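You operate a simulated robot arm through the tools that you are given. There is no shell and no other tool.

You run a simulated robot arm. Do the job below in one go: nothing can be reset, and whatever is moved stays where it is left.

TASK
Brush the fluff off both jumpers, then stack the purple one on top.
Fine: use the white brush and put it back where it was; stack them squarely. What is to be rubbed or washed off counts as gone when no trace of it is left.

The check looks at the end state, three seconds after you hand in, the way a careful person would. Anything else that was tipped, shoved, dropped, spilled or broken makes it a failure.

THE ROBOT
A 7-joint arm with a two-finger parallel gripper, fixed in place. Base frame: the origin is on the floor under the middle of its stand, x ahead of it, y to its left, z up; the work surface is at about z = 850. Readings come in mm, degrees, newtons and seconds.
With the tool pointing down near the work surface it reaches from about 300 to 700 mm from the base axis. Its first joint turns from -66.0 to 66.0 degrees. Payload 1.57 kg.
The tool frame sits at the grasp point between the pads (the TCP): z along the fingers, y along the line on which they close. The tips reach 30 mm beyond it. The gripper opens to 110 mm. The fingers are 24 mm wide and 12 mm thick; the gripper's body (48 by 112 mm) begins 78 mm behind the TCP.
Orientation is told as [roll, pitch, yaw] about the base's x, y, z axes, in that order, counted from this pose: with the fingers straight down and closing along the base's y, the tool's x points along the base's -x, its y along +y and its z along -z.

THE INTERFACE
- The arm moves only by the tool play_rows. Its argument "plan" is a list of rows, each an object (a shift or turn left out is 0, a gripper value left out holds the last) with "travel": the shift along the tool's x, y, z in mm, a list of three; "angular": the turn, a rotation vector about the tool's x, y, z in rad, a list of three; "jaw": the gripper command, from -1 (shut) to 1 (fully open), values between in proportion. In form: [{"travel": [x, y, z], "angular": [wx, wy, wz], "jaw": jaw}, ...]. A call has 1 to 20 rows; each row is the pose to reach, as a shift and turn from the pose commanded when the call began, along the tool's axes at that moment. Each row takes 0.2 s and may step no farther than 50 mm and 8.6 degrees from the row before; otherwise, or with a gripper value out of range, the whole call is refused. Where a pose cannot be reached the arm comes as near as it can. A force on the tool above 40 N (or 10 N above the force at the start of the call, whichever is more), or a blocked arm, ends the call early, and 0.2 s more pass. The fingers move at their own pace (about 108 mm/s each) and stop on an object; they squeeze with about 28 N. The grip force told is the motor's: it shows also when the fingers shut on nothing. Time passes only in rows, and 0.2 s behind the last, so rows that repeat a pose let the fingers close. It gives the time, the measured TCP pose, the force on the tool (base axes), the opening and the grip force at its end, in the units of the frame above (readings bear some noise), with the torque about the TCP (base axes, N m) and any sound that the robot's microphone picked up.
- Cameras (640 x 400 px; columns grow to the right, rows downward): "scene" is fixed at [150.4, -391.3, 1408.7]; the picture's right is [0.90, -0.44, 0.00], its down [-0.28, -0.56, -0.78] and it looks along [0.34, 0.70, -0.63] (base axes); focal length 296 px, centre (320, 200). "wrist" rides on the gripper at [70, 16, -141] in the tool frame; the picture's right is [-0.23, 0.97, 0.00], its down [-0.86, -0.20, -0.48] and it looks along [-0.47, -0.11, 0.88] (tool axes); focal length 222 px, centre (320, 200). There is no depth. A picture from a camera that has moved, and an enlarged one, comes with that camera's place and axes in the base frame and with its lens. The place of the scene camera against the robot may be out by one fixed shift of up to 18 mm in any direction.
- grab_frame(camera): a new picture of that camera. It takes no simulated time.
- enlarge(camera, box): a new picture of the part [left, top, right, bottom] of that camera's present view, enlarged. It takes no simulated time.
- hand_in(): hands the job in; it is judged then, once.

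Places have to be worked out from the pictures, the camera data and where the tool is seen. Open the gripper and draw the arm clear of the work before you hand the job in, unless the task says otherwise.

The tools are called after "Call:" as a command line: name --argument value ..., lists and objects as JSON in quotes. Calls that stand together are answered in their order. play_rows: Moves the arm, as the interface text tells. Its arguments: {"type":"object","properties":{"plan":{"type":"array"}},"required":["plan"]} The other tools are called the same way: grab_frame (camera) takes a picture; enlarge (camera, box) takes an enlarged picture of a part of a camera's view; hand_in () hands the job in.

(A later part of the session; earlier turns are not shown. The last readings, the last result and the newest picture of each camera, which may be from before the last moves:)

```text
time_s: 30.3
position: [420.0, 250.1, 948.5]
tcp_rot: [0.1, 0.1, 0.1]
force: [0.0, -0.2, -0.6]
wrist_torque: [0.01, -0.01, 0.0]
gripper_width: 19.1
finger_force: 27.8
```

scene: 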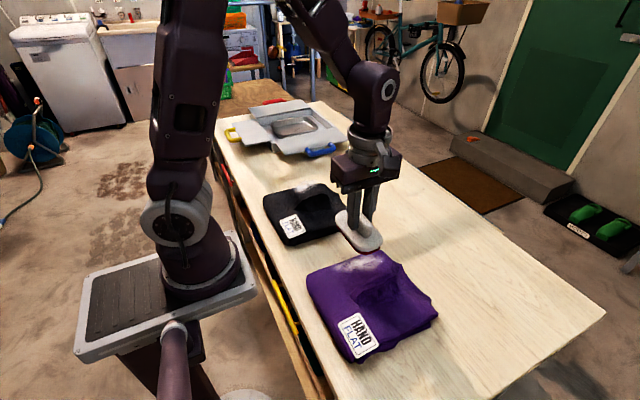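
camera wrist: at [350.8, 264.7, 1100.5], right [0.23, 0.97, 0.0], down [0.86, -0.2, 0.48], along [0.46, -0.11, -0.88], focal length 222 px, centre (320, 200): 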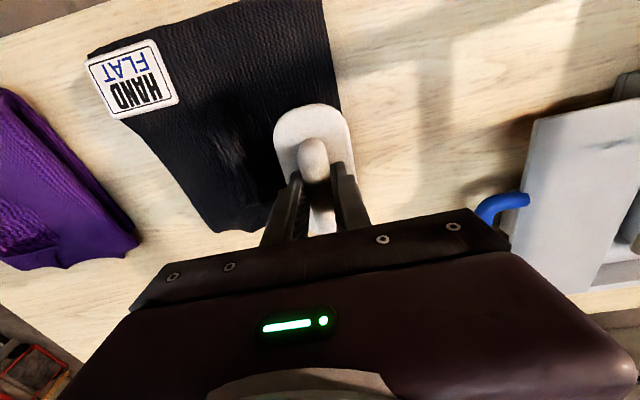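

No contact yet at z≈948.5–949, so I'll continue in fine steps.

Call:
play_rows --plan '[{"travel": [0, 0, 0.5], "jaw": -1}, {"travel": [0, 0, 1.0]}, {"travel": [0, 0, 1.4]}, {"travel": [0, 0, 1.4]}]'

```text
time_s: 31.3
position: [421.0, 248.9, 947.6]
tcp_rot: [-0.1, 0.2, 0.0]
force: [-1.2, -0.8, 15.3]
wrist_torque: [-0.04, 0.54, 0.01]
gripper_width: 19.1
finger_force: 27.6
```

Contact is about 16 N, with the torque showing the surface is higher toward the base. I'll stroke along x with the height following that slope.

Call:
play_rows --plan '[{"travel": [0, 0, -0.2], "jaw": -1}, {"travel": [-8, 0, -0.1]}, {"travel": [-16, 0, 0.0]}, {"travel": [-24, 0, 0.1]}, {"travel": [-32, 0, 0.2]}, {"travel": [-32, 6, 0.2]}, {"travel": [-24, 8, 0.1]}, {"travel": [-16, 8, 0.0]}, {"travel": [-8, 8, -0.1]}, {"travel": [0, 8, -0.3]}, {"travel": [8, 8, -0.5]}, {"travel": [16, 8, -0.7]}, {"travel": [24, 8, -0.9]}, {"travel": [24, 2, -0.9]}, {"travel": [16, 0, -0.7]}, {"travel": [8, 0, -0.5]}, {"travel": [0, 0, -0.3]}, {"travel": [0, 0, -0.3]}]'

Call:
enlarge --camera "scene" --box '[250, 130, 390, 250]'

Call:
enlarge --camera "wrist" --box '[200, 30, 420, 230]'

```text
time_s: 32.6
position: [452.5, 249.9, 948.1]
tcp_rot: [-0.1, 0.1, 0.0]
force: [-2.3, -0.7, 10.5]
wrist_torque: [0.08, -0.15, -0.03]
gripper_width: 19.3
finger_force: 27.6
stopped in row 6: the force on the tool passed its limit at 43 N (the readings are from after the stop); the commanded pose is now the measured one
```

```text
3.33 times, centred on (320, 190) of scene
camera zoom: at [150.2, -391.4, 1408.7], right [0.9, -0.44, 0.0], down [-0.28, -0.56, -0.78], along [0.34, 0.7, -0.63], focal length 988 px, centre (320, 233)
```

zoom: 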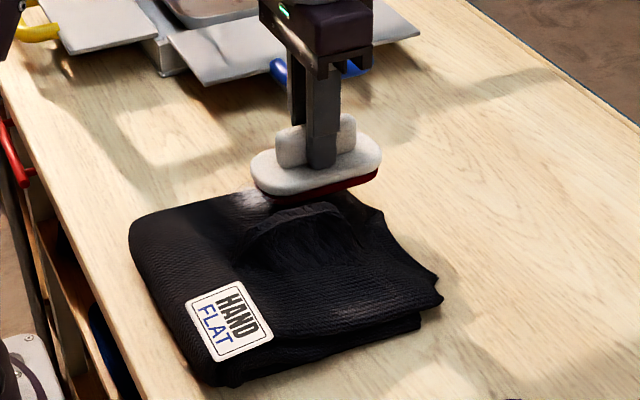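

```text
2.00 times, centred on (310, 130) of wrist
camera zoom: at [383.4, 266.2, 1089.8], right [0.23, 0.97, 0.0], down [0.86, -0.2, 0.48], along [0.46, -0.11, -0.88], focal length 444 px, centre (340, 340)
```

zoom: 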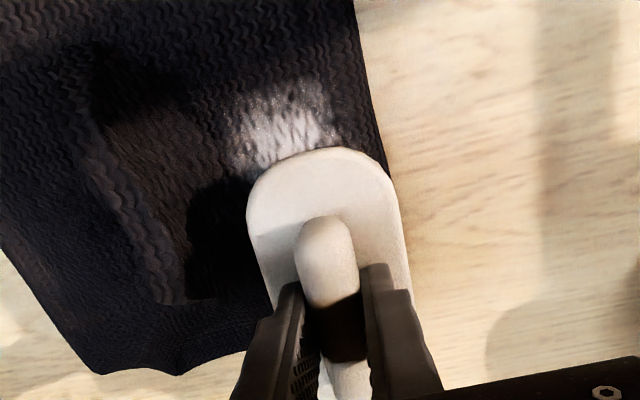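

The surface is higher than assumed at the far end. The fluff is thinning and the jumper is still in place. I'll stroke back toward the base at slightly lighter pressure.

Call:
play_rows --plan '[{"travel": [0, 0, -0.2], "jaw": -1}, {"travel": [8, 0, -0.25]}, {"travel": [16, 0, -0.3]}, {"travel": [24, 0, -0.3]}, {"travel": [32, 0, -0.3]}, {"travel": [40, 0, -0.4]}, {"travel": [48, 0, -0.5]}, {"travel": [56, 0, -0.6]}, {"travel": [56, 0, -0.6]}]'

Call:
enlarge --camera "scene" --box '[250, 130, 390, 250]'

Call:
enlarge --camera "wrist" --box '[200, 30, 420, 230]'

```text
time_s: 34.6
position: [397.6, 250.9, 947.9]
tcp_rot: [-0.2, 0.2, 0.0]
force: [4.7, -1.5, 10.6]
wrist_torque: [0.06, -0.38, -0.01]
gripper_width: 19.4
finger_force: 28.3
```

```text
3.33 times, centred on (320, 190) of scene
camera zoom: at [150.4, -391.4, 1408.7], right [0.9, -0.44, 0.0], down [-0.28, -0.56, -0.78], along [0.34, 0.7, -0.63], focal length 988 px, centre (320, 233)
```

zoom: 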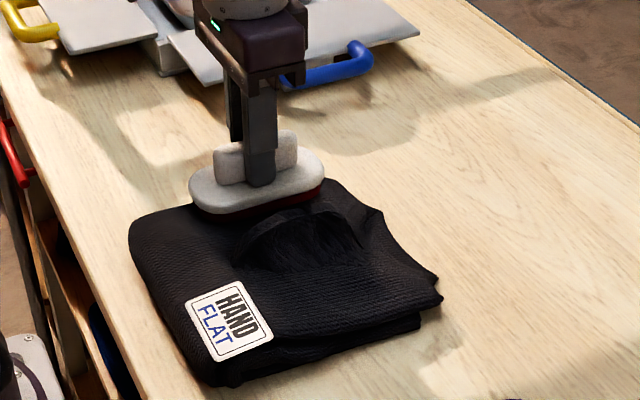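

```text
2.00 times, centred on (310, 130) of wrist
camera zoom: at [327.7, 266.3, 1089.9], right [0.23, 0.97, 0.0], down [0.86, -0.2, 0.48], along [0.46, -0.11, -0.88], focal length 444 px, centre (340, 340)
```

zoom: 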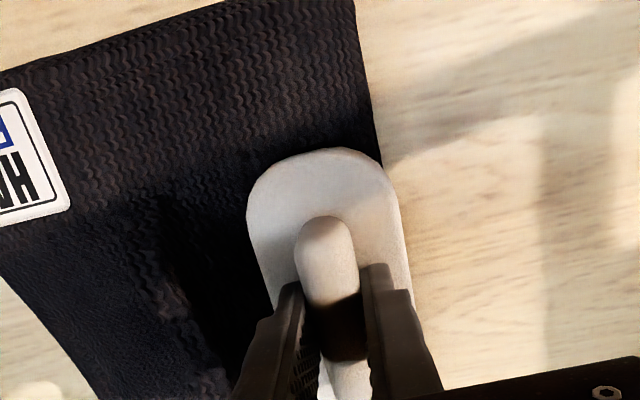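

Good contact the whole way at about 10 N. I'll repeat the stroke outward and back, shifted toward the +y edge.

Call:
play_rows --plan '[{"travel": [0, 4, 0], "jaw": -1}, {"travel": [-8, 7, 0.05]}, {"travel": [-16, 7, 0.1]}, {"travel": [-24, 7, 0.2]}, {"travel": [-32, 7, 0.2]}, {"travel": [-40, 7, 0.2]}, {"travel": [-48, 7, 0.25]}, {"travel": [-54, 7, 0.3]}, {"travel": [-54, 0, 0.3]}, {"travel": [-46, -2, 0.2]}, {"travel": [-38, -2, 0.2]}, {"travel": [-30, -2, 0.2]}, {"travel": [-22, -2, 0.2]}, {"travel": [-14, -2, 0.1]}, {"travel": [-6, -2, 0.05]}, {"travel": [0, -2, 0]}, {"travel": [0, -2, 0]}]'

Call:
enlarge --camera "scene" --box '[250, 130, 390, 250]'

```text
time_s: 36.5
position: [449.8, 257.0, 947.9]
tcp_rot: [0.0, 0.2, -0.1]
force: [-3.8, -2.7, 9.7]
wrist_torque: [-0.11, 0.16, -0.01]
gripper_width: 19.6
finger_force: 28.2
stopped in row 9: the force on the tool passed its limit at 44 N (the readings are from after the stop); the commanded pose is now the measured one
```

```text
3.33 times, centred on (320, 190) of scene
camera zoom: at [150.2, -391.4, 1408.7], right [0.9, -0.44, 0.0], down [-0.28, -0.56, -0.78], along [0.34, 0.7, -0.63], focal length 988 px, centre (320, 233)
```

zoom: 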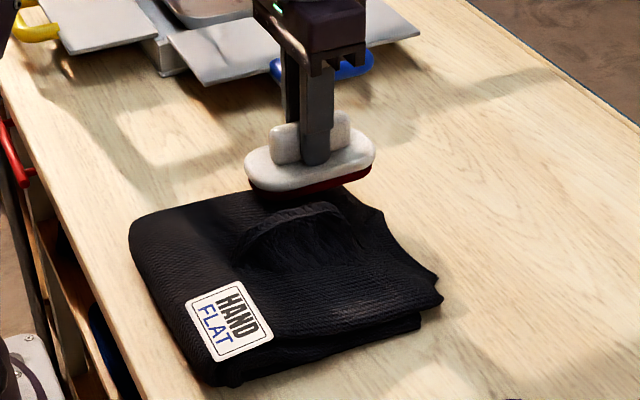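

It looks clean from the scene view. I'll lift away and inspect the patch with the wrist camera.

Call:
play_rows --plan '[{"travel": [0, 0, -5], "jaw": -1}, {"travel": [0, 0, -35]}, {"travel": [10, -15, -70]}, {"travel": [40, -45, -85]}, {"travel": [70, -80, -90]}, {"travel": [90, -110, -90]}, {"travel": [90, -110, -90]}]'

Call:
enlarge --camera "wrist" --box '[250, 50, 550, 240]'

Call:
enlarge --camera "scene" --box '[250, 170, 370, 250]'

```text
time_s: 38.1
position: [363.5, 148.7, 1039.3]
tcp_rot: [0.1, 0.3, 0.0]
force: [-0.5, 0.6, -1.2]
wrist_torque: [-0.01, -0.03, -0.01]
gripper_width: 19.5
finger_force: 28.0
```

```text
2.11 times, centred on (400, 145) of wrist
camera zoom: at [294.2, 164.0, 1180.9], right [0.23, 0.97, 0.0], down [0.86, -0.2, 0.48], along [0.46, -0.11, -0.88], focal length 468 px, centre (152, 316)
```

zoom: 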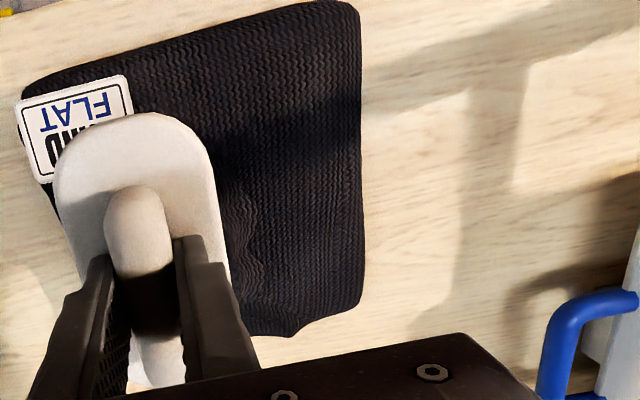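

```text
5.00 times, centred on (310, 210) of scene
camera zoom: at [150.4, -391.3, 1408.7], right [0.9, -0.44, 0.0], down [-0.28, -0.56, -0.78], along [0.34, 0.7, -0.63], focal length 1481 px, centre (370, 150)
```

zoom: 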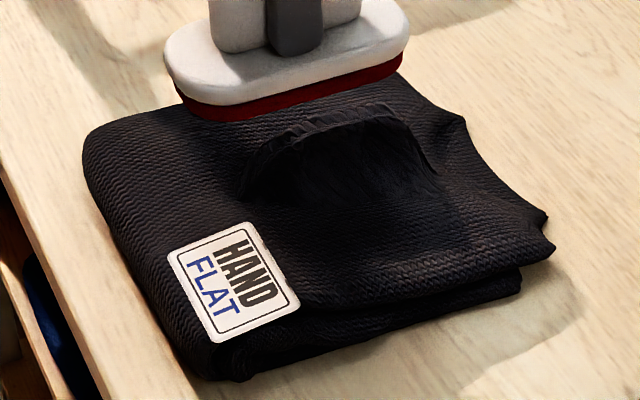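

Call:
enlarge --camera "wrist" --box '[350, 90, 450, 220]'

Call:
grab_frame --camera "wrist"

```text
3.08 times, centred on (400, 155) of wrist
camera zoom: at [294.2, 164.0, 1180.9], right [0.23, 0.97, 0.0], down [0.86, -0.2, 0.48], along [0.46, -0.11, -0.88], focal length 684 px, centre (74, 338)
```

zoom: 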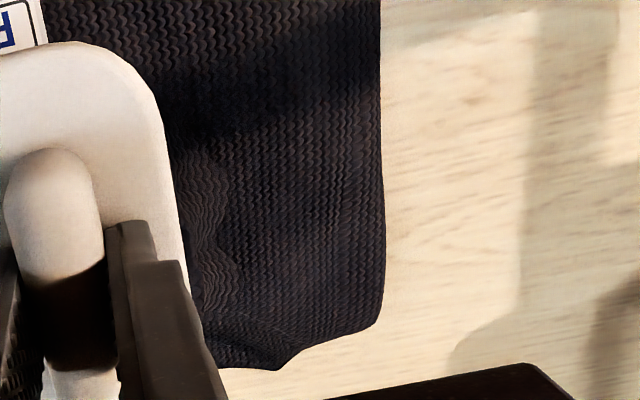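

```text
taken
camera wrist: at [294.2, 164.0, 1180.9], right [0.23, 0.97, 0.0], down [0.86, -0.2, 0.48], along [0.46, -0.11, -0.88], focal length 222 px, centre (320, 200)
```

wrist: 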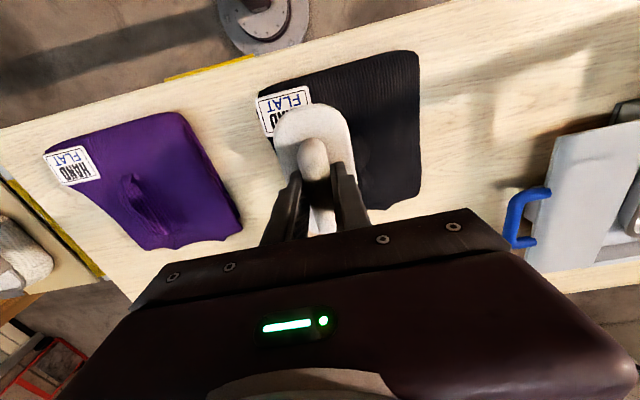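

The black one is clean. From here the wrist camera also sees the whole purple jumper, so I'll double-check that too.

Call:
enlarge --camera "wrist" --box '[40, 100, 260, 260]'

```text
2.50 times, centred on (150, 180) of wrist
camera zoom: at [294.2, 164.0, 1180.9], right [0.23, 0.97, 0.0], down [0.86, -0.2, 0.48], along [0.46, -0.11, -0.88], focal length 555 px, centre (745, 250)
```

zoom: 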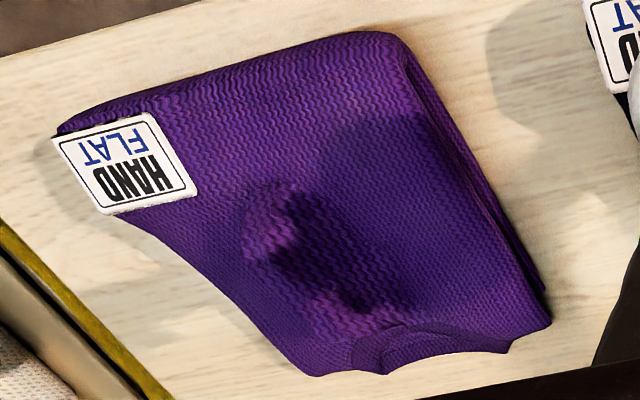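

Both jumpers are clean. Now I'll return the brush to its home spot, rotating back to yaw 90° on the way and hovering above it.

Call:
play_rows --plan '[{"travel": [-10, -5, 0], "angular": [0, 0, -0.1309], "jaw": -1}, {"travel": [-30, -14, 0], "angular": [0, 0, -0.2618]}, {"travel": [-55, -26, 0], "angular": [0, 0, -0.3927]}, {"travel": [-80, -38, 0], "angular": [0, 0, -0.5236]}, {"travel": [-105, -50, 0], "angular": [0, 0, -0.6545]}, {"travel": [-130, -62, 5], "angular": [0, 0, -0.7854]}, {"travel": [-155, -74, 10], "angular": [0, 0, -0.9163]}, {"travel": [-180, -86, 15], "angular": [0, 0, -1.0472]}, {"travel": [-205, -98, 20], "angular": [0, 0, -1.1781]}, {"travel": [-228, -109, 25], "angular": [0, 0, -1.309]}, {"travel": [-247, -118, 30], "angular": [0, 0, -1.4399]}, {"travel": [-255.5, -121.7, 35], "angular": [0, 0, -1.5708]}, {"travel": [-255.5, -121.7, 39], "angular": [0, 0, -1.5708]}, {"travel": [-255.5, -121.7, 39], "angular": [0, 0, -1.5708]}]'

Call:
grab_frame --camera "scene"

```text
time_s: 41.1
position: [617.0, 26.4, 997.1]
tcp_rot: [0.2, 0.0, 90.1]
force: [0.8, -0.1, -1.1]
wrist_torque: [0.0, 0.03, 0.02]
gripper_width: 19.2
finger_force: 27.8
```

```text
taken
```

scene: 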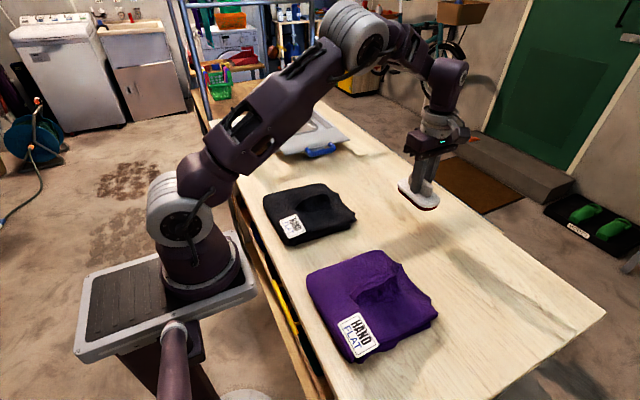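

I'll correct the small offsets and lower to a few millimetres above the table.

Call:
play_rows --plan '[{"travel": [-0.6, -2, 25], "angular": [0, 0.003, 0], "jaw": -1}, {"travel": [-0.6, -2, 50], "angular": [0, 0.003, 0]}, {"travel": [-0.6, -2, 70], "angular": [0, 0.003, 0]}, {"travel": [-0.6, -2, 80], "angular": [0, 0.003, 0]}, {"travel": [-0.6, -2, 85], "angular": [0, 0.003, 0]}, {"travel": [-0.6, -2, 85], "angular": [0, 0.003, 0]}]'

Call:
enlarge --camera "scene" --box '[350, 150, 470, 250]'

```text
time_s: 42.5
position: [618.7, 25.6, 912.6]
tcp_rot: [0.2, 0.1, 90.0]
force: [-0.5, -0.7, -1.3]
wrist_torque: [0.0, 0.02, -0.03]
gripper_width: 19.6
finger_force: 28.5
```

```text
4.00 times, centred on (410, 200) of scene
camera zoom: at [150.4, -391.3, 1408.7], right [0.9, -0.44, 0.0], down [-0.28, -0.56, -0.78], along [0.34, 0.7, -0.63], focal length 1185 px, centre (-40, 200)
```

zoom: 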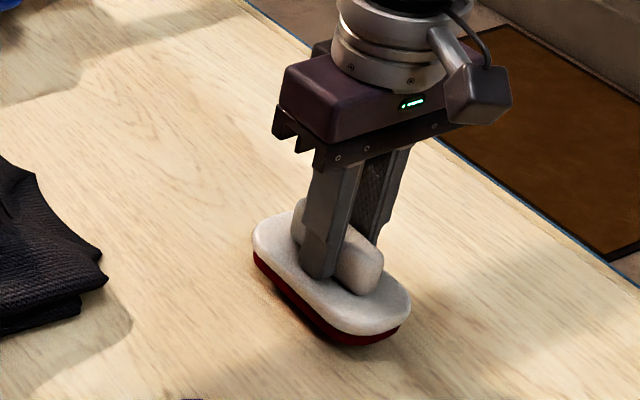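

The brush seems to have slid up a millimetre or two in the grip from the pressing. I'll lower in fine steps until the bristles touch the table.

Call:
play_rows --plan '[{"travel": [-1, -0.3, 1], "jaw": -1}, {"travel": [-1, -0.3, 2]}, {"travel": [-1, -0.3, 3]}, {"travel": [-1, -0.3, 3]}]'

```text
time_s: 43.5
position: [618.0, 27.3, 910.0]
tcp_rot: [0.2, 0.2, 90.0]
force: [-0.4, -0.3, -0.7]
wrist_torque: [0.0, -0.02, 0.01]
gripper_width: 19.1
finger_force: 27.6
```

Call:
play_rows --plan '[{"travel": [0, -0.5, 0.7], "jaw": -1}, {"travel": [0, -0.5, 1.4]}, {"travel": [0, -0.5, 1.4]}]'

```text
time_s: 44.3
position: [620.0, 29.0, 908.2]
tcp_rot: [0.2, 0.2, 90.0]
force: [-0.4, 0.2, -1.6]
wrist_torque: [0.03, 0.04, -0.03]
gripper_width: 19.3
finger_force: 27.8
```

Still free at z≈908, so I'll keep lowering in fine steps.

Call:
play_rows --plan '[{"travel": [0, 0, 0.5], "jaw": -1}, {"travel": [0, 0, 1.0]}, {"travel": [0, 0, 1.2]}, {"travel": [0, 0, 1.2]}]'

```text
time_s: 45.3
position: [618.2, 27.6, 907.5]
tcp_rot: [0.1, 0.2, 89.9]
force: [0.2, 0.8, -1.6]
wrist_torque: [-0.01, 0.04, -0.01]
gripper_width: 19.3
finger_force: 28.0
```

Call:
play_rows --plan '[{"travel": [0, 0, 0.5], "jaw": -1}, {"travel": [0, 0, 1.0]}, {"travel": [0, 0, 1.0]}]'

Call:
enlarge --camera "scene" --box '[380, 190, 440, 240]'

```text
time_s: 46.1
position: [618.0, 26.9, 906.7]
tcp_rot: [0.2, 0.1, 90.0]
force: [-0.2, 0.0, -1.7]
wrist_torque: [0.05, 0.0, -0.01]
gripper_width: 19.3
finger_force: 27.6
```

```text
8.00 times, centred on (410, 215) of scene
camera zoom: at [150.4, -391.3, 1408.7], right [0.9, -0.44, 0.0], down [-0.28, -0.56, -0.78], along [0.34, 0.7, -0.63], focal length 2370 px, centre (-400, 80)
```

zoom: 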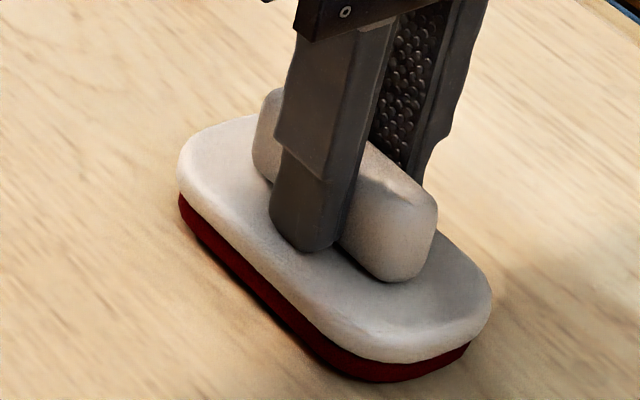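

Call:
play_rows --plan '[{"travel": [0, 0, 0.5], "jaw": -1}, {"travel": [0, 0, 1.0]}, {"travel": [0, 0, 1.0]}]'

```text
time_s: 46.9
position: [619.0, 27.4, 905.4]
tcp_rot: [0.2, 0.3, 90.0]
force: [-0.3, 0.2, -1.4]
wrist_torque: [0.0, 0.0, 0.03]
gripper_width: 19.1
finger_force: 27.6
```

Call:
play_rows --plan '[{"travel": [0, 0, 0.5], "jaw": -1}, {"travel": [0, 0, 1.0]}, {"travel": [0, 0, 1.0]}]'

```text
time_s: 47.7
position: [618.4, 28.2, 903.0]
tcp_rot: [0.3, 0.1, 90.0]
force: [-0.6, 0.3, -0.8]
wrist_torque: [0.01, -0.02, 0.02]
gripper_width: 19.2
finger_force: 27.9
```

Call:
enlarge --camera "scene" --box '[380, 190, 440, 240]'

Call:
enlarge --camera "wrist" --box '[240, 85, 400, 235]'

```text
8.00 times, centred on (410, 215) of scene
camera zoom: at [150.4, -391.3, 1408.7], right [0.9, -0.44, 0.0], down [-0.28, -0.56, -0.78], along [0.34, 0.7, -0.63], focal length 2370 px, centre (-400, 80)
```

zoom: 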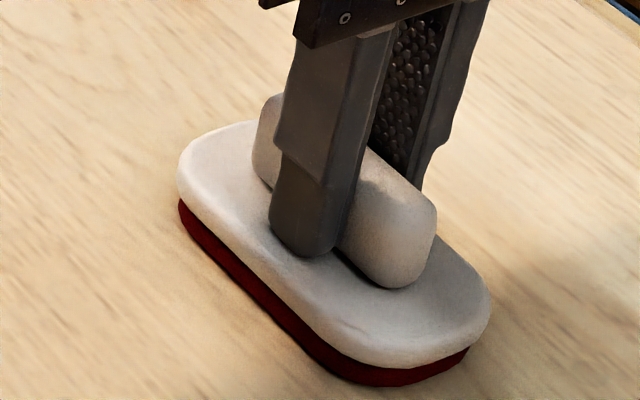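

```text
2.67 times, centred on (320, 160) of wrist
camera zoom: at [603.2, -42.5, 1045.2], right [-0.97, 0.23, 0.0], down [0.2, 0.86, 0.47], along [0.1, 0.46, -0.88], focal length 592 px, centre (320, 307)
```

zoom: 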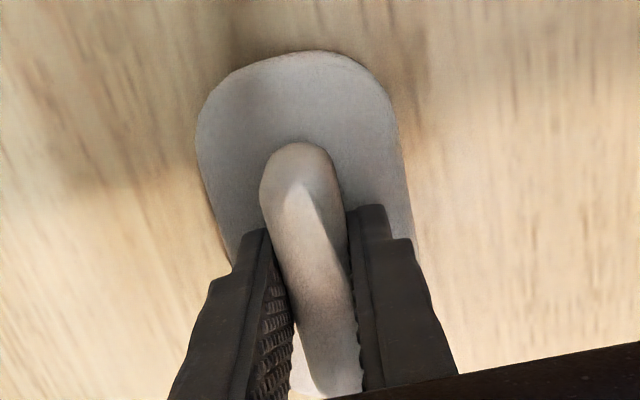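

In the image the brush outline nearly coincides with its original one, so it's within a millimetre or so of the table. I'll take smaller steps until I feel contact.

Call:
play_rows --plan '[{"travel": [0, 0, 0.3], "jaw": -1}, {"travel": [0, 0, 0.6]}, {"travel": [0, 0, 0.6]}]'

```text
time_s: 48.5
position: [618.3, 27.0, 903.2]
tcp_rot: [0.2, 0.2, 90.0]
force: [-0.1, -0.1, -0.9]
wrist_torque: [-0.01, 0.02, -0.02]
gripper_width: 19.2
finger_force: 27.7
```

Call:
play_rows --plan '[{"travel": [0, 0, 0.4], "jaw": -1}, {"travel": [0, 0, 0.8]}, {"travel": [0, 0, 0.8]}]'

```text
time_s: 49.3
position: [617.7, 27.7, 901.6]
tcp_rot: [0.2, 0.2, 90.1]
force: [-0.4, -0.1, -0.3]
wrist_torque: [-0.04, 0.01, 0.0]
gripper_width: 19.4
finger_force: 28.1
```

Call:
play_rows --plan '[{"travel": [0, 0, 0.3], "jaw": -1}, {"travel": [0, 0, 0.6]}, {"travel": [0, 0, 0.6]}]'

Call:
enlarge --camera "scene" --box '[380, 190, 440, 240]'

```text
time_s: 50.1
position: [619.3, 26.6, 902.9]
tcp_rot: [0.2, 0.2, 89.9]
force: [0.4, 0.6, -1.0]
wrist_torque: [0.04, -0.05, 0.0]
gripper_width: 19.4
finger_force: 27.6
```

```text
8.00 times, centred on (410, 215) of scene
camera zoom: at [150.4, -391.2, 1408.7], right [0.9, -0.44, 0.0], down [-0.28, -0.56, -0.78], along [0.34, 0.7, -0.63], focal length 2370 px, centre (-400, 80)
```

zoom: 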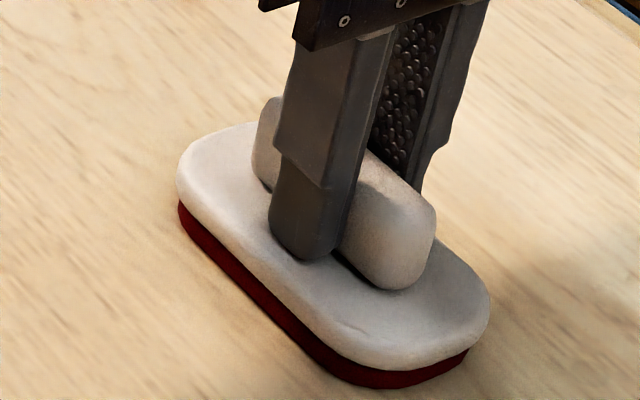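

Call:
play_rows --plan '[{"travel": [0, 0, 0.5], "jaw": -1}, {"travel": [0, 0, 1.0]}, {"travel": [0, 0, 1.0]}]'

```text
time_s: 50.9
position: [619.7, 26.7, 902.5]
tcp_rot: [0.1, 0.2, 89.9]
force: [-2.4, -0.6, 15.9]
wrist_torque: [0.63, 0.09, 0.11]
gripper_width: 19.6
finger_force: 27.8
```

The bristles are now on the table (17 N). I'll ease off slightly and open the fingers a little to release the handle.

Call:
play_rows --plan '[{"travel": [0, 0, -0.4], "jaw": -1}, {"travel": [0, 0, -0.4], "jaw": -0.55}, {"travel": [0, 0, -0.4], "jaw": -0.4}, {"travel": [0, 0, -0.4], "jaw": -0.4}, {"travel": [0, 0, -0.4], "jaw": -0.4}]'

Call:
enlarge --camera "scene" --box '[370, 180, 450, 250]'

```text
time_s: 52.1
position: [619.3, 27.5, 902.8]
tcp_rot: [0.3, 0.2, 90.0]
force: [-4.7, 0.7, 20.9]
wrist_torque: [0.09, 0.06, 0.04]
gripper_width: 23.5
finger_force: 0.0
```

```text
5.71 times, centred on (410, 215) of scene
camera zoom: at [149.9, -391.3, 1408.8], right [0.9, -0.44, 0.0], down [-0.28, -0.56, -0.78], along [0.34, 0.7, -0.63], focal length 1693 px, centre (-194, 114)
```

zoom: 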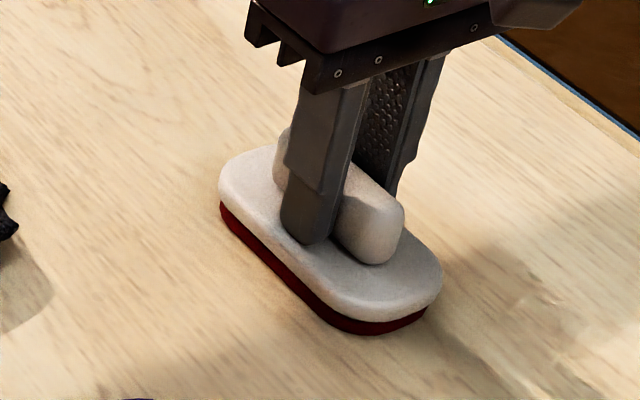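

The fingertips seem to be pressing on the plate now at about 21 N. I'll raise a few millimetres before opening any further.

Call:
play_rows --plan '[{"travel": [0, 0, -0.6], "jaw": -0.55}, {"travel": [0, 0, -1.5], "jaw": -0.5}, {"travel": [0, 0, -3], "jaw": -0.4}, {"travel": [0, 0, -4], "jaw": -0.2}, {"travel": [0, 0, -4], "jaw": -0.2}]'

Call:
enlarge --camera "scene" --box '[370, 180, 450, 250]'

Call:
enlarge --camera "wrist" --box '[240, 85, 400, 235]'

```text
time_s: 53.3
position: [618.9, 27.7, 906.1]
tcp_rot: [0.1, 0.2, 89.9]
force: [0.3, -0.3, 0.6]
wrist_torque: [-0.02, -0.01, 0.01]
gripper_width: 43.8
finger_force: 0.1
```

```text
5.71 times, centred on (410, 215) of scene
camera zoom: at [150.4, -391.3, 1408.7], right [0.9, -0.44, 0.0], down [-0.28, -0.56, -0.78], along [0.34, 0.7, -0.63], focal length 1693 px, centre (-194, 114)
```

zoom: 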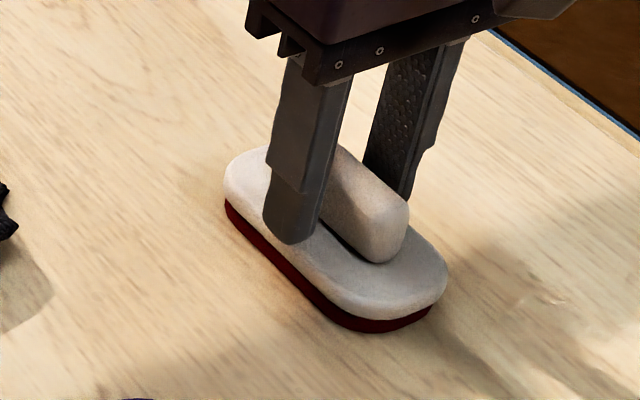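

```text
2.67 times, centred on (320, 160) of wrist
camera zoom: at [603.2, -42.3, 1047.9], right [-0.97, 0.23, 0.0], down [0.2, 0.86, 0.47], along [0.1, 0.46, -0.88], focal length 592 px, centre (320, 307)
```

zoom: 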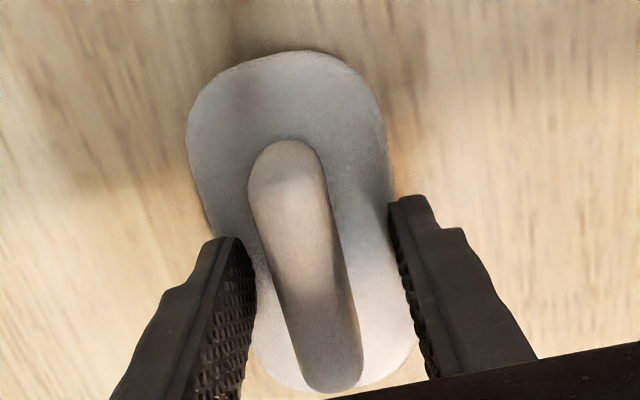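

The brush is down and standing free, at most a couple of millimetres off its original spot. I'll lift away vertically and compare its position with the first picture.

Call:
play_rows --plan '[{"travel": [0, 2, -15], "jaw": -0.1}, {"travel": [0, 2, -45], "jaw": 0.2}, {"travel": [0, 2, -90], "jaw": 1}, {"travel": [0, 30, -120], "jaw": 1}, {"travel": [0, 70, -130], "jaw": 1}, {"travel": [0, 110, -130], "jaw": 1}, {"travel": [0, 110, -130], "jaw": 1}]'

Call:
enlarge --camera "scene" --box '[370, 180, 450, 250]'

Call:
grab_frame --camera "wrist"

```text
time_s: 54.9
position: [509.7, 26.3, 1035.9]
tcp_rot: [0.3, 0.3, 90.0]
force: [0.1, 0.8, 0.7]
wrist_torque: [0.01, -0.03, -0.01]
gripper_width: 110.0
finger_force: 0.1
```

```text
5.71 times, centred on (410, 215) of scene
camera zoom: at [150.4, -391.3, 1408.7], right [0.9, -0.44, 0.0], down [-0.28, -0.56, -0.78], along [0.34, 0.7, -0.63], focal length 1693 px, centre (-194, 114)
```

zoom: 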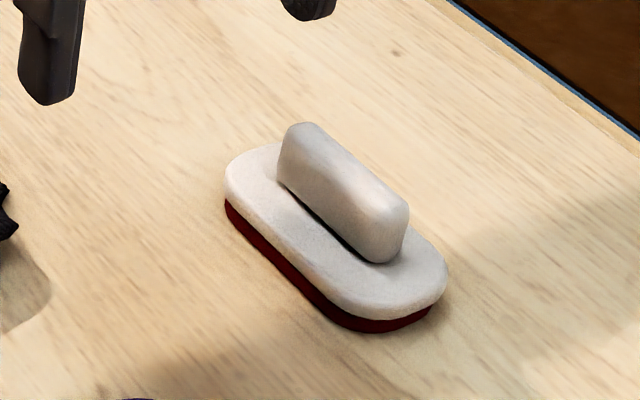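

```text
taken
camera wrist: at [493.8, -43.0, 1177.6], right [-0.97, 0.23, 0.0], down [0.2, 0.86, 0.47], along [0.11, 0.46, -0.88], focal length 222 px, centre (320, 200)
```

wrist: 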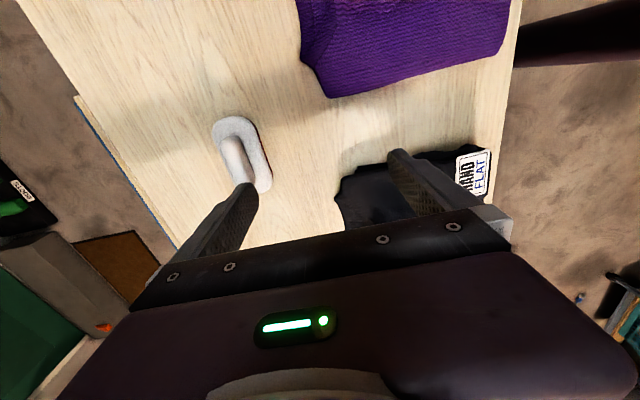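

The brush is back within about 2 mm of its original spot. Next I'll study the purple jumper's raised fold, which looks like the only thing the gripper can hold, from close above at yaw 0.

Call:
play_rows --plan '[{"travel": [10, 14, 0], "angular": [0, 0, 0.1309], "jaw": 1}, {"travel": [20, 28, 0], "angular": [0, 0, 0.2618]}, {"travel": [30, 43, 0], "angular": [0, 0, 0.3927]}, {"travel": [40, 57, 0], "angular": [0, 0, 0.5236]}, {"travel": [50, 71, 0], "angular": [0, 0, 0.6545]}, {"travel": [60, 86, 0], "angular": [0, 0, 0.7854]}, {"travel": [70, 100, 0], "angular": [0, 0, 0.9163]}, {"travel": [80, 114, 0], "angular": [0, 0, 1.0472]}, {"travel": [90, 128, 5], "angular": [0, 0, 1.1781]}, {"travel": [100, 143, 10], "angular": [0, 0, 1.309]}, {"travel": [110, 157, 15], "angular": [0, 0, 1.4399]}, {"travel": [117.3, 168.7, 20], "angular": [0, 0, 1.5708]}, {"travel": [117.3, 168.7, 26], "angular": [0, 0, 1.5708]}, {"travel": [117.3, 168.7, 26], "angular": [0, 0, 1.5708]}]'

Call:
grab_frame --camera "wrist"

Call:
enlarge --camera "wrist" --box '[150, 30, 470, 230]'

```text
time_s: 57.9
position: [339.6, -89.5, 1010.8]
tcp_rot: [-0.2, 0.1, 0.0]
force: [0.6, -0.4, -0.2]
wrist_torque: [-0.02, -0.02, -0.01]
gripper_width: 110.2
finger_force: 0.1
```

```text
taken
camera wrist: at [271.1, -74.1, 1153.1], right [0.23, 0.97, 0.0], down [0.86, -0.2, 0.48], along [0.46, -0.11, -0.88], focal length 222 px, centre (320, 200)
```

wrist: 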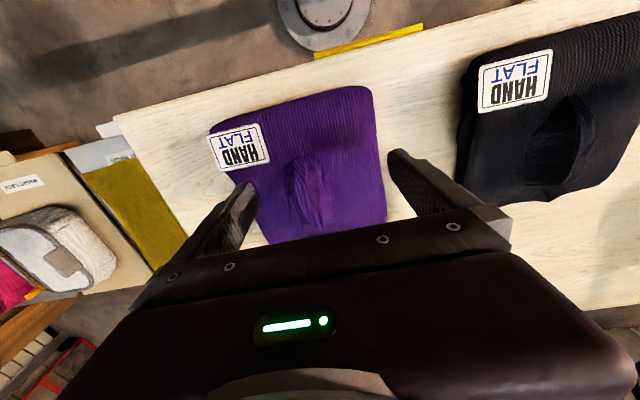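

```text
2.00 times, centred on (310, 130) of wrist
camera zoom: at [271.1, -74.1, 1153.1], right [0.23, 0.97, 0.0], down [0.86, -0.2, 0.48], along [0.46, -0.11, -0.88], focal length 444 px, centre (340, 340)
```

zoom: 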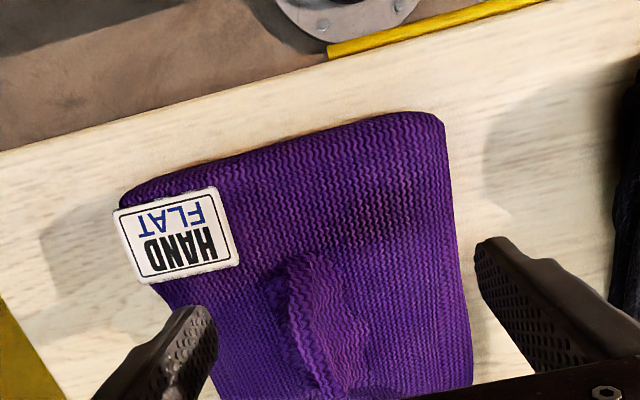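

Call:
enlarge --camera "scene" --box '[335, 260, 425, 320]'

Call:
enlarge --camera "wrist" --box '[250, 130, 370, 250]'

Call:
enlarge --camera "wrist" --box '[450, 40, 640, 210]'

```text
6.67 times, centred on (380, 290) of scene
camera zoom: at [150.4, -391.3, 1408.7], right [0.9, -0.44, 0.0], down [-0.28, -0.56, -0.78], along [0.34, 0.7, -0.63], focal length 1975 px, centre (-80, -400)
```

zoom: 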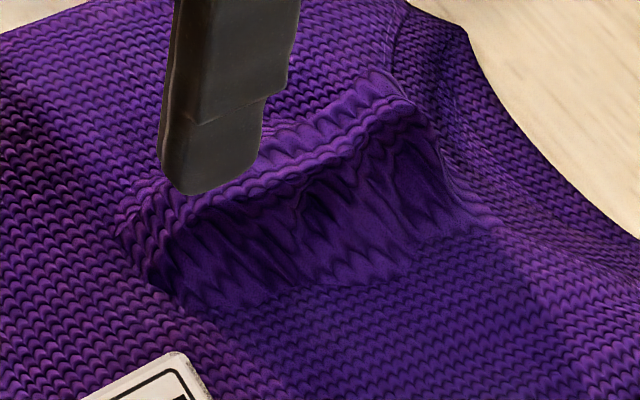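

```text
3.33 times, centred on (310, 190) of wrist
camera zoom: at [271.1, -74.1, 1153.1], right [0.23, 0.97, 0.0], down [0.86, -0.2, 0.48], along [0.46, -0.11, -0.88], focal length 740 px, centre (353, 233)
```

zoom: 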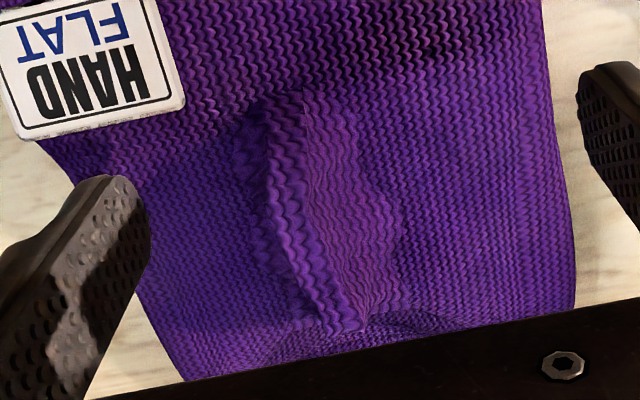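

```text
2.35 times, centred on (545, 125) of wrist
camera zoom: at [271.1, -74.1, 1153.1], right [0.23, 0.97, 0.0], down [0.86, -0.2, 0.48], along [0.46, -0.11, -0.88], focal length 523 px, centre (-209, 376)
```

zoom: 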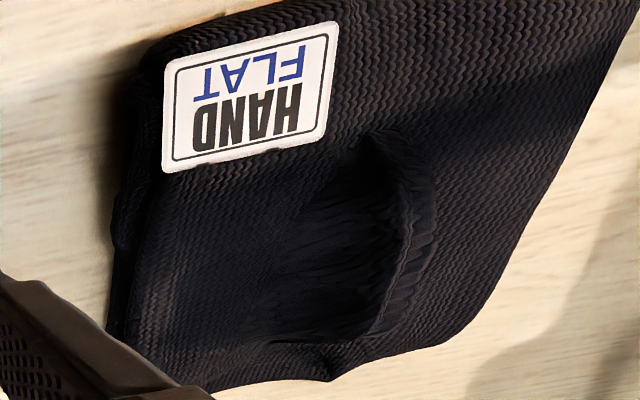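

The fold's crest runs along x from about 355 to 443 at y≈−125, and it stands roughly 25 mm above the top at z≈915. I'll bring the open fingers over it to straddle it, closing along y, and check the alignment from above.

Call:
play_rows --plan '[{"travel": [-20, -11, 0], "angular": [0.003, 0, 0], "jaw": 1}, {"travel": [-40, -22, 0], "angular": [0.003, 0, 0]}, {"travel": [-58, -33, 10], "angular": [0.003, 0, 0]}, {"travel": [-58, -33, 35], "angular": [0.003, 0, 0]}, {"travel": [-58, -33, 50], "angular": [0.003, 0, 0]}, {"travel": [-58, -33, 50], "angular": [0.003, 0, 0]}]'

Call:
grab_frame --camera "wrist"

Call:
enlarge --camera "scene" --box '[300, 215, 440, 345]'

```text
time_s: 59.3
position: [398.8, -122.9, 960.4]
tcp_rot: [-0.4, 0.2, 0.1]
force: [-0.3, 0.7, -0.3]
wrist_torque: [0.03, -0.02, -0.01]
gripper_width: 110.2
finger_force: 0.0
```

```text
taken
camera wrist: at [329.0, -107.0, 1101.8], right [0.23, 0.97, -0.01], down [0.86, -0.2, 0.48], along [0.46, -0.11, -0.88], focal length 222 px, centre (320, 200)
```

wrist: 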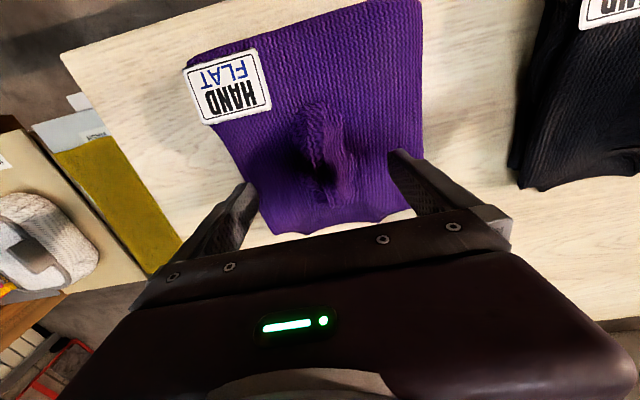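

```text
3.08 times, centred on (370, 280) of scene
camera zoom: at [150.4, -391.3, 1408.7], right [0.9, -0.44, 0.0], down [-0.28, -0.56, -0.78], along [0.34, 0.7, -0.63], focal length 912 px, centre (166, -46)
```

zoom: 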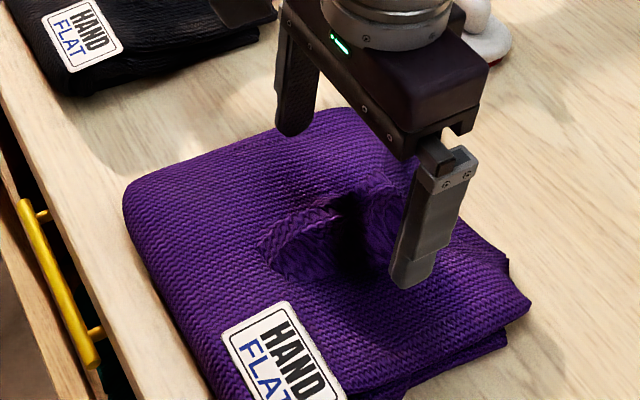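

Call:
enlarge --camera "wrist" --box '[220, 80, 440, 230]'

```text
2.67 times, centred on (330, 155) of wrist
camera zoom: at [329.0, -107.0, 1101.8], right [0.23, 0.97, -0.01], down [0.86, -0.2, 0.48], along [0.46, -0.11, -0.88], focal length 592 px, centre (293, 320)
```

zoom: 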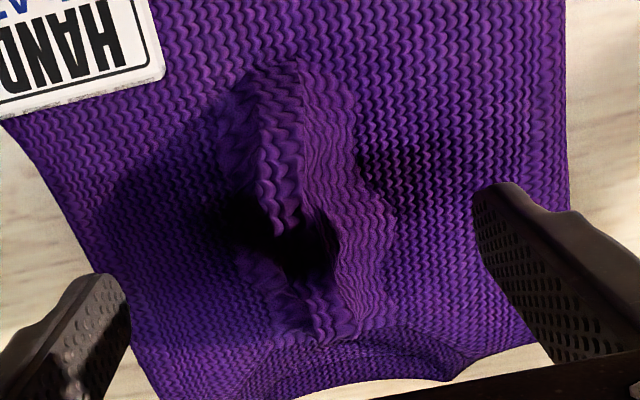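

The fold is centred near y≈−118. I'll correct the small tilt and offset, then lower until the tips sit just above the jumper's flat top, with no squeeze yet.

Call:
play_rows --plan '[{"travel": [0, 5, 5], "angular": [-0.006, -0.002, 0], "jaw": 1}, {"travel": [0, 5, 15], "angular": [-0.006, -0.002, 0], "jaw": 0.6}, {"travel": [0, 5, 25], "angular": [-0.006, -0.002, 0], "jaw": 0.4}, {"travel": [0, 5, 32], "angular": [-0.006, -0.002, 0], "jaw": 0.3}, {"travel": [0, 5, 35], "angular": [-0.006, -0.002, 0], "jaw": 0.3}, {"travel": [0, 5, 35], "angular": [-0.006, -0.002, 0], "jaw": 0.3}]'

Call:
enlarge --camera "wrist" --box '[220, 80, 440, 230]'

Call:
enlarge --camera "scene" --box '[320, 225, 440, 325]'

```text
time_s: 60.8
position: [397.3, -118.8, 926.6]
tcp_rot: [0.0, 0.0, 0.0]
force: [-3.3, 0.1, 9.0]
wrist_torque: [0.36, 0.08, 0.12]
gripper_width: 71.7
finger_force: 0.3
stopped in row 6: the force on the tool passed its limit at 42 N (the readings are from after the stop); the commanded pose is now the measured one
```

```text
2.67 times, centred on (330, 155) of wrist
camera zoom: at [328.3, -103.3, 1067.8], right [0.23, 0.97, 0.0], down [0.86, -0.2, 0.48], along [0.47, -0.11, -0.88], focal length 592 px, centre (293, 320)
```

zoom: 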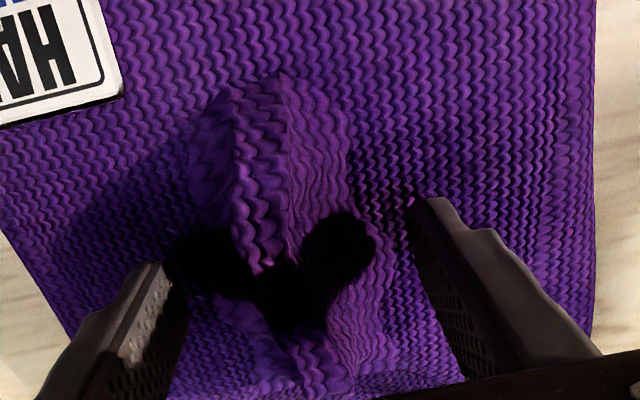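

```text
4.00 times, centred on (380, 275) of scene
camera zoom: at [150.2, -391.2, 1408.8], right [0.9, -0.44, 0.0], down [-0.28, -0.56, -0.78], along [0.34, 0.7, -0.63], focal length 1185 px, centre (80, -100)
```

zoom: 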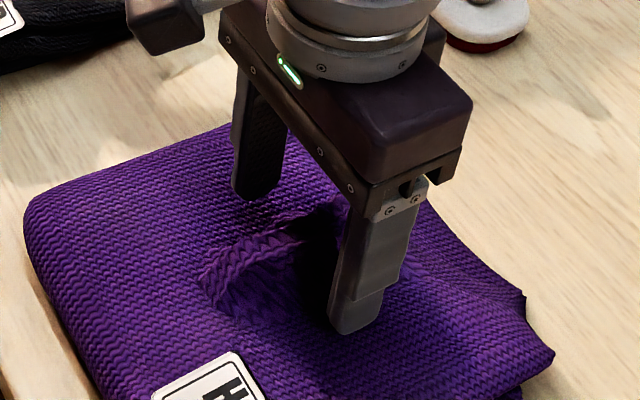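

The tips touch the top at z≈896, a bit higher than I figured. I'll raise 2 mm and close on the fold.

Call:
play_rows --plan '[{"travel": [0, 0, -2], "jaw": 0.3}, {"travel": [0, 0, -2], "jaw": -0.2}, {"travel": [0, 0, -2], "jaw": -1}, {"travel": [0, 0, -2], "jaw": -1}, {"travel": [0, 0, -2], "jaw": -1}]'

Call:
enlarge --camera "wrist" --box '[220, 80, 440, 230]'

Call:
enlarge --camera "scene" --box '[320, 225, 440, 325]'

```text
time_s: 62.0
position: [398.5, -118.8, 927.3]
tcp_rot: [-0.2, 0.0, -0.1]
force: [0.2, -2.2, -0.1]
wrist_torque: [0.02, -0.01, -0.1]
gripper_width: 19.9
finger_force: 28.0
```

```text
2.67 times, centred on (330, 155) of wrist
camera zoom: at [328.9, -103.6, 1069.3], right [0.23, 0.97, 0.0], down [0.85, -0.2, 0.48], along [0.47, -0.11, -0.88], focal length 592 px, centre (293, 320)
```

zoom: 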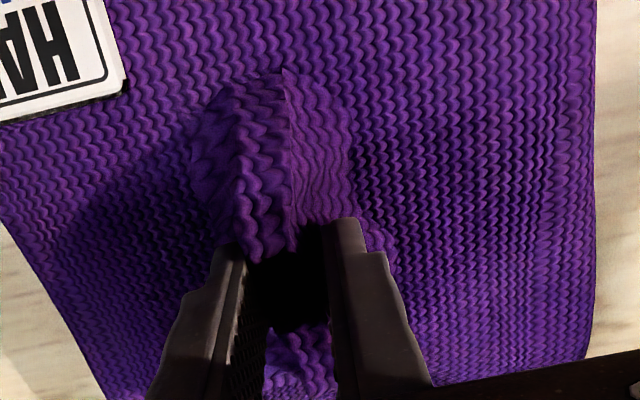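

```text
4.00 times, centred on (380, 275) of scene
camera zoom: at [150.4, -391.3, 1408.7], right [0.9, -0.44, 0.0], down [-0.28, -0.56, -0.78], along [0.34, 0.7, -0.63], focal length 1185 px, centre (80, -100)
```

zoom: 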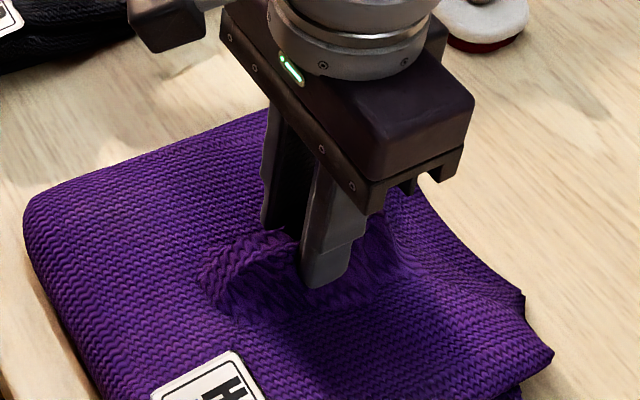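

The fold is gripped firmly at 20 mm and 28 N. Before lifting, I want an exact purple-to-black offset, so I'll release, rise, and take matching views of both jumpers from the same relative pose.

Call:
play_rows --plan '[{"travel": [0, 0, 0], "jaw": -0.3}, {"travel": [0, 0, 0], "jaw": 0.3}, {"travel": [0, 0, 0], "jaw": 0.3}, {"travel": [0, 0, -20], "jaw": 0.3}, {"travel": [5, 0, -60], "jaw": 1}, {"travel": [30, 5, -100], "jaw": 1}, {"travel": [55, 12, -140], "jaw": 1}, {"travel": [68, 18, -172], "jaw": 1}, {"travel": [68, 18, -172], "jaw": 1}, {"travel": [68, 18, -172], "jaw": 1}]'

Call:
grab_frame --camera "wrist"

Call:
enlarge --camera "wrist" --box '[180, 50, 420, 230]'

```text
time_s: 64.2
position: [329.3, -99.8, 1099.0]
tcp_rot: [0.0, 0.0, 0.0]
force: [0.3, 0.0, 0.0]
wrist_torque: [0.02, 0.01, 0.01]
gripper_width: 109.7
finger_force: 0.1
```

```text
taken
camera wrist: at [259.7, -84.2, 1241.1], right [0.23, 0.97, 0.0], down [0.86, -0.2, 0.48], along [0.47, -0.11, -0.88], focal length 222 px, centre (320, 200)
```

wrist: 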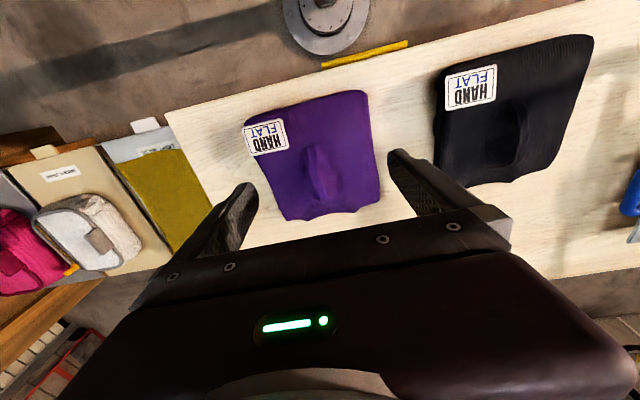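

```text
2.22 times, centred on (300, 140) of wrist
camera zoom: at [259.7, -84.2, 1241.1], right [0.23, 0.97, 0.0], down [0.86, -0.2, 0.48], along [0.47, -0.11, -0.88], focal length 494 px, centre (364, 333)
```

zoom: 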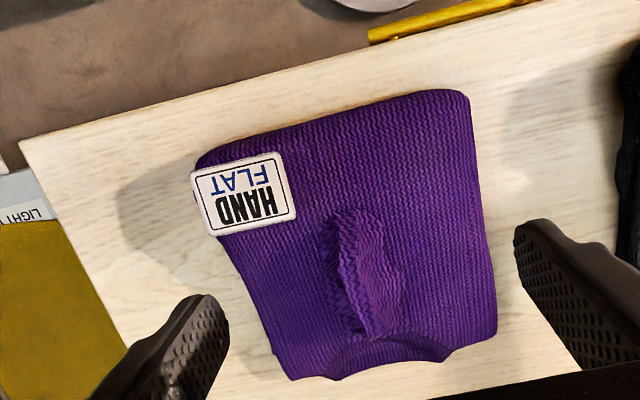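

Now the identical view of the black jumper, with the tool shifted exactly +297 mm in y.

Call:
play_rows --plan '[{"travel": [0, 30, 0], "jaw": 1}, {"travel": [0, 75, 0]}, {"travel": [0, 120, 0]}, {"travel": [0, 165, 0]}, {"travel": [0, 210, 0]}, {"travel": [0, 250, 0]}, {"travel": [0, 285, 0]}, {"travel": [0, 297, 0]}, {"travel": [0, 297, 0]}, {"travel": [0, 297, 0]}]'

Call:
grab_frame --camera "wrist"

Call:
enlarge --camera "wrist" --box '[180, 50, 420, 230]'

```text
time_s: 66.4
position: [330.8, 196.8, 1098.2]
tcp_rot: [-0.1, -0.1, 0.0]
force: [0.9, 0.4, 0.2]
wrist_torque: [0.01, 0.01, 0.0]
gripper_width: 110.1
finger_force: 0.1
```

```text
taken
camera wrist: at [260.3, 212.1, 1240.9], right [0.23, 0.97, 0.0], down [0.86, -0.2, 0.48], along [0.47, -0.11, -0.88], focal length 222 px, centre (320, 200)
```

wrist: 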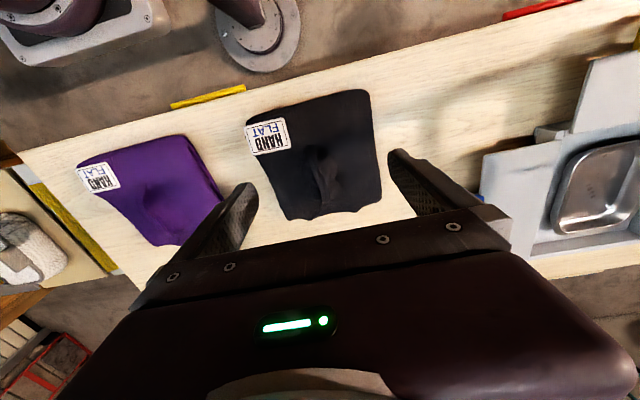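

```text
2.22 times, centred on (300, 140) of wrist
camera zoom: at [260.3, 212.1, 1240.9], right [0.23, 0.97, 0.0], down [0.86, -0.2, 0.48], along [0.47, -0.11, -0.88], focal length 494 px, centre (364, 333)
```

zoom: 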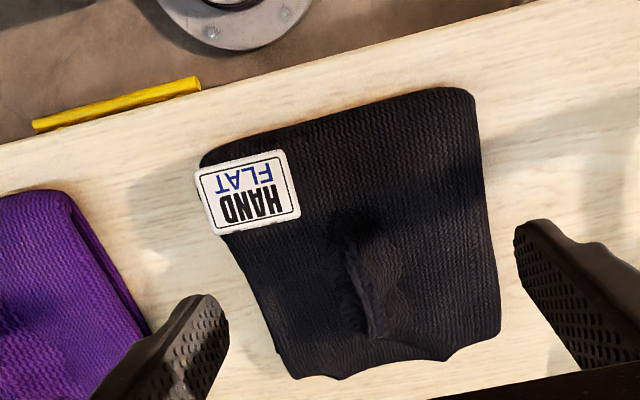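

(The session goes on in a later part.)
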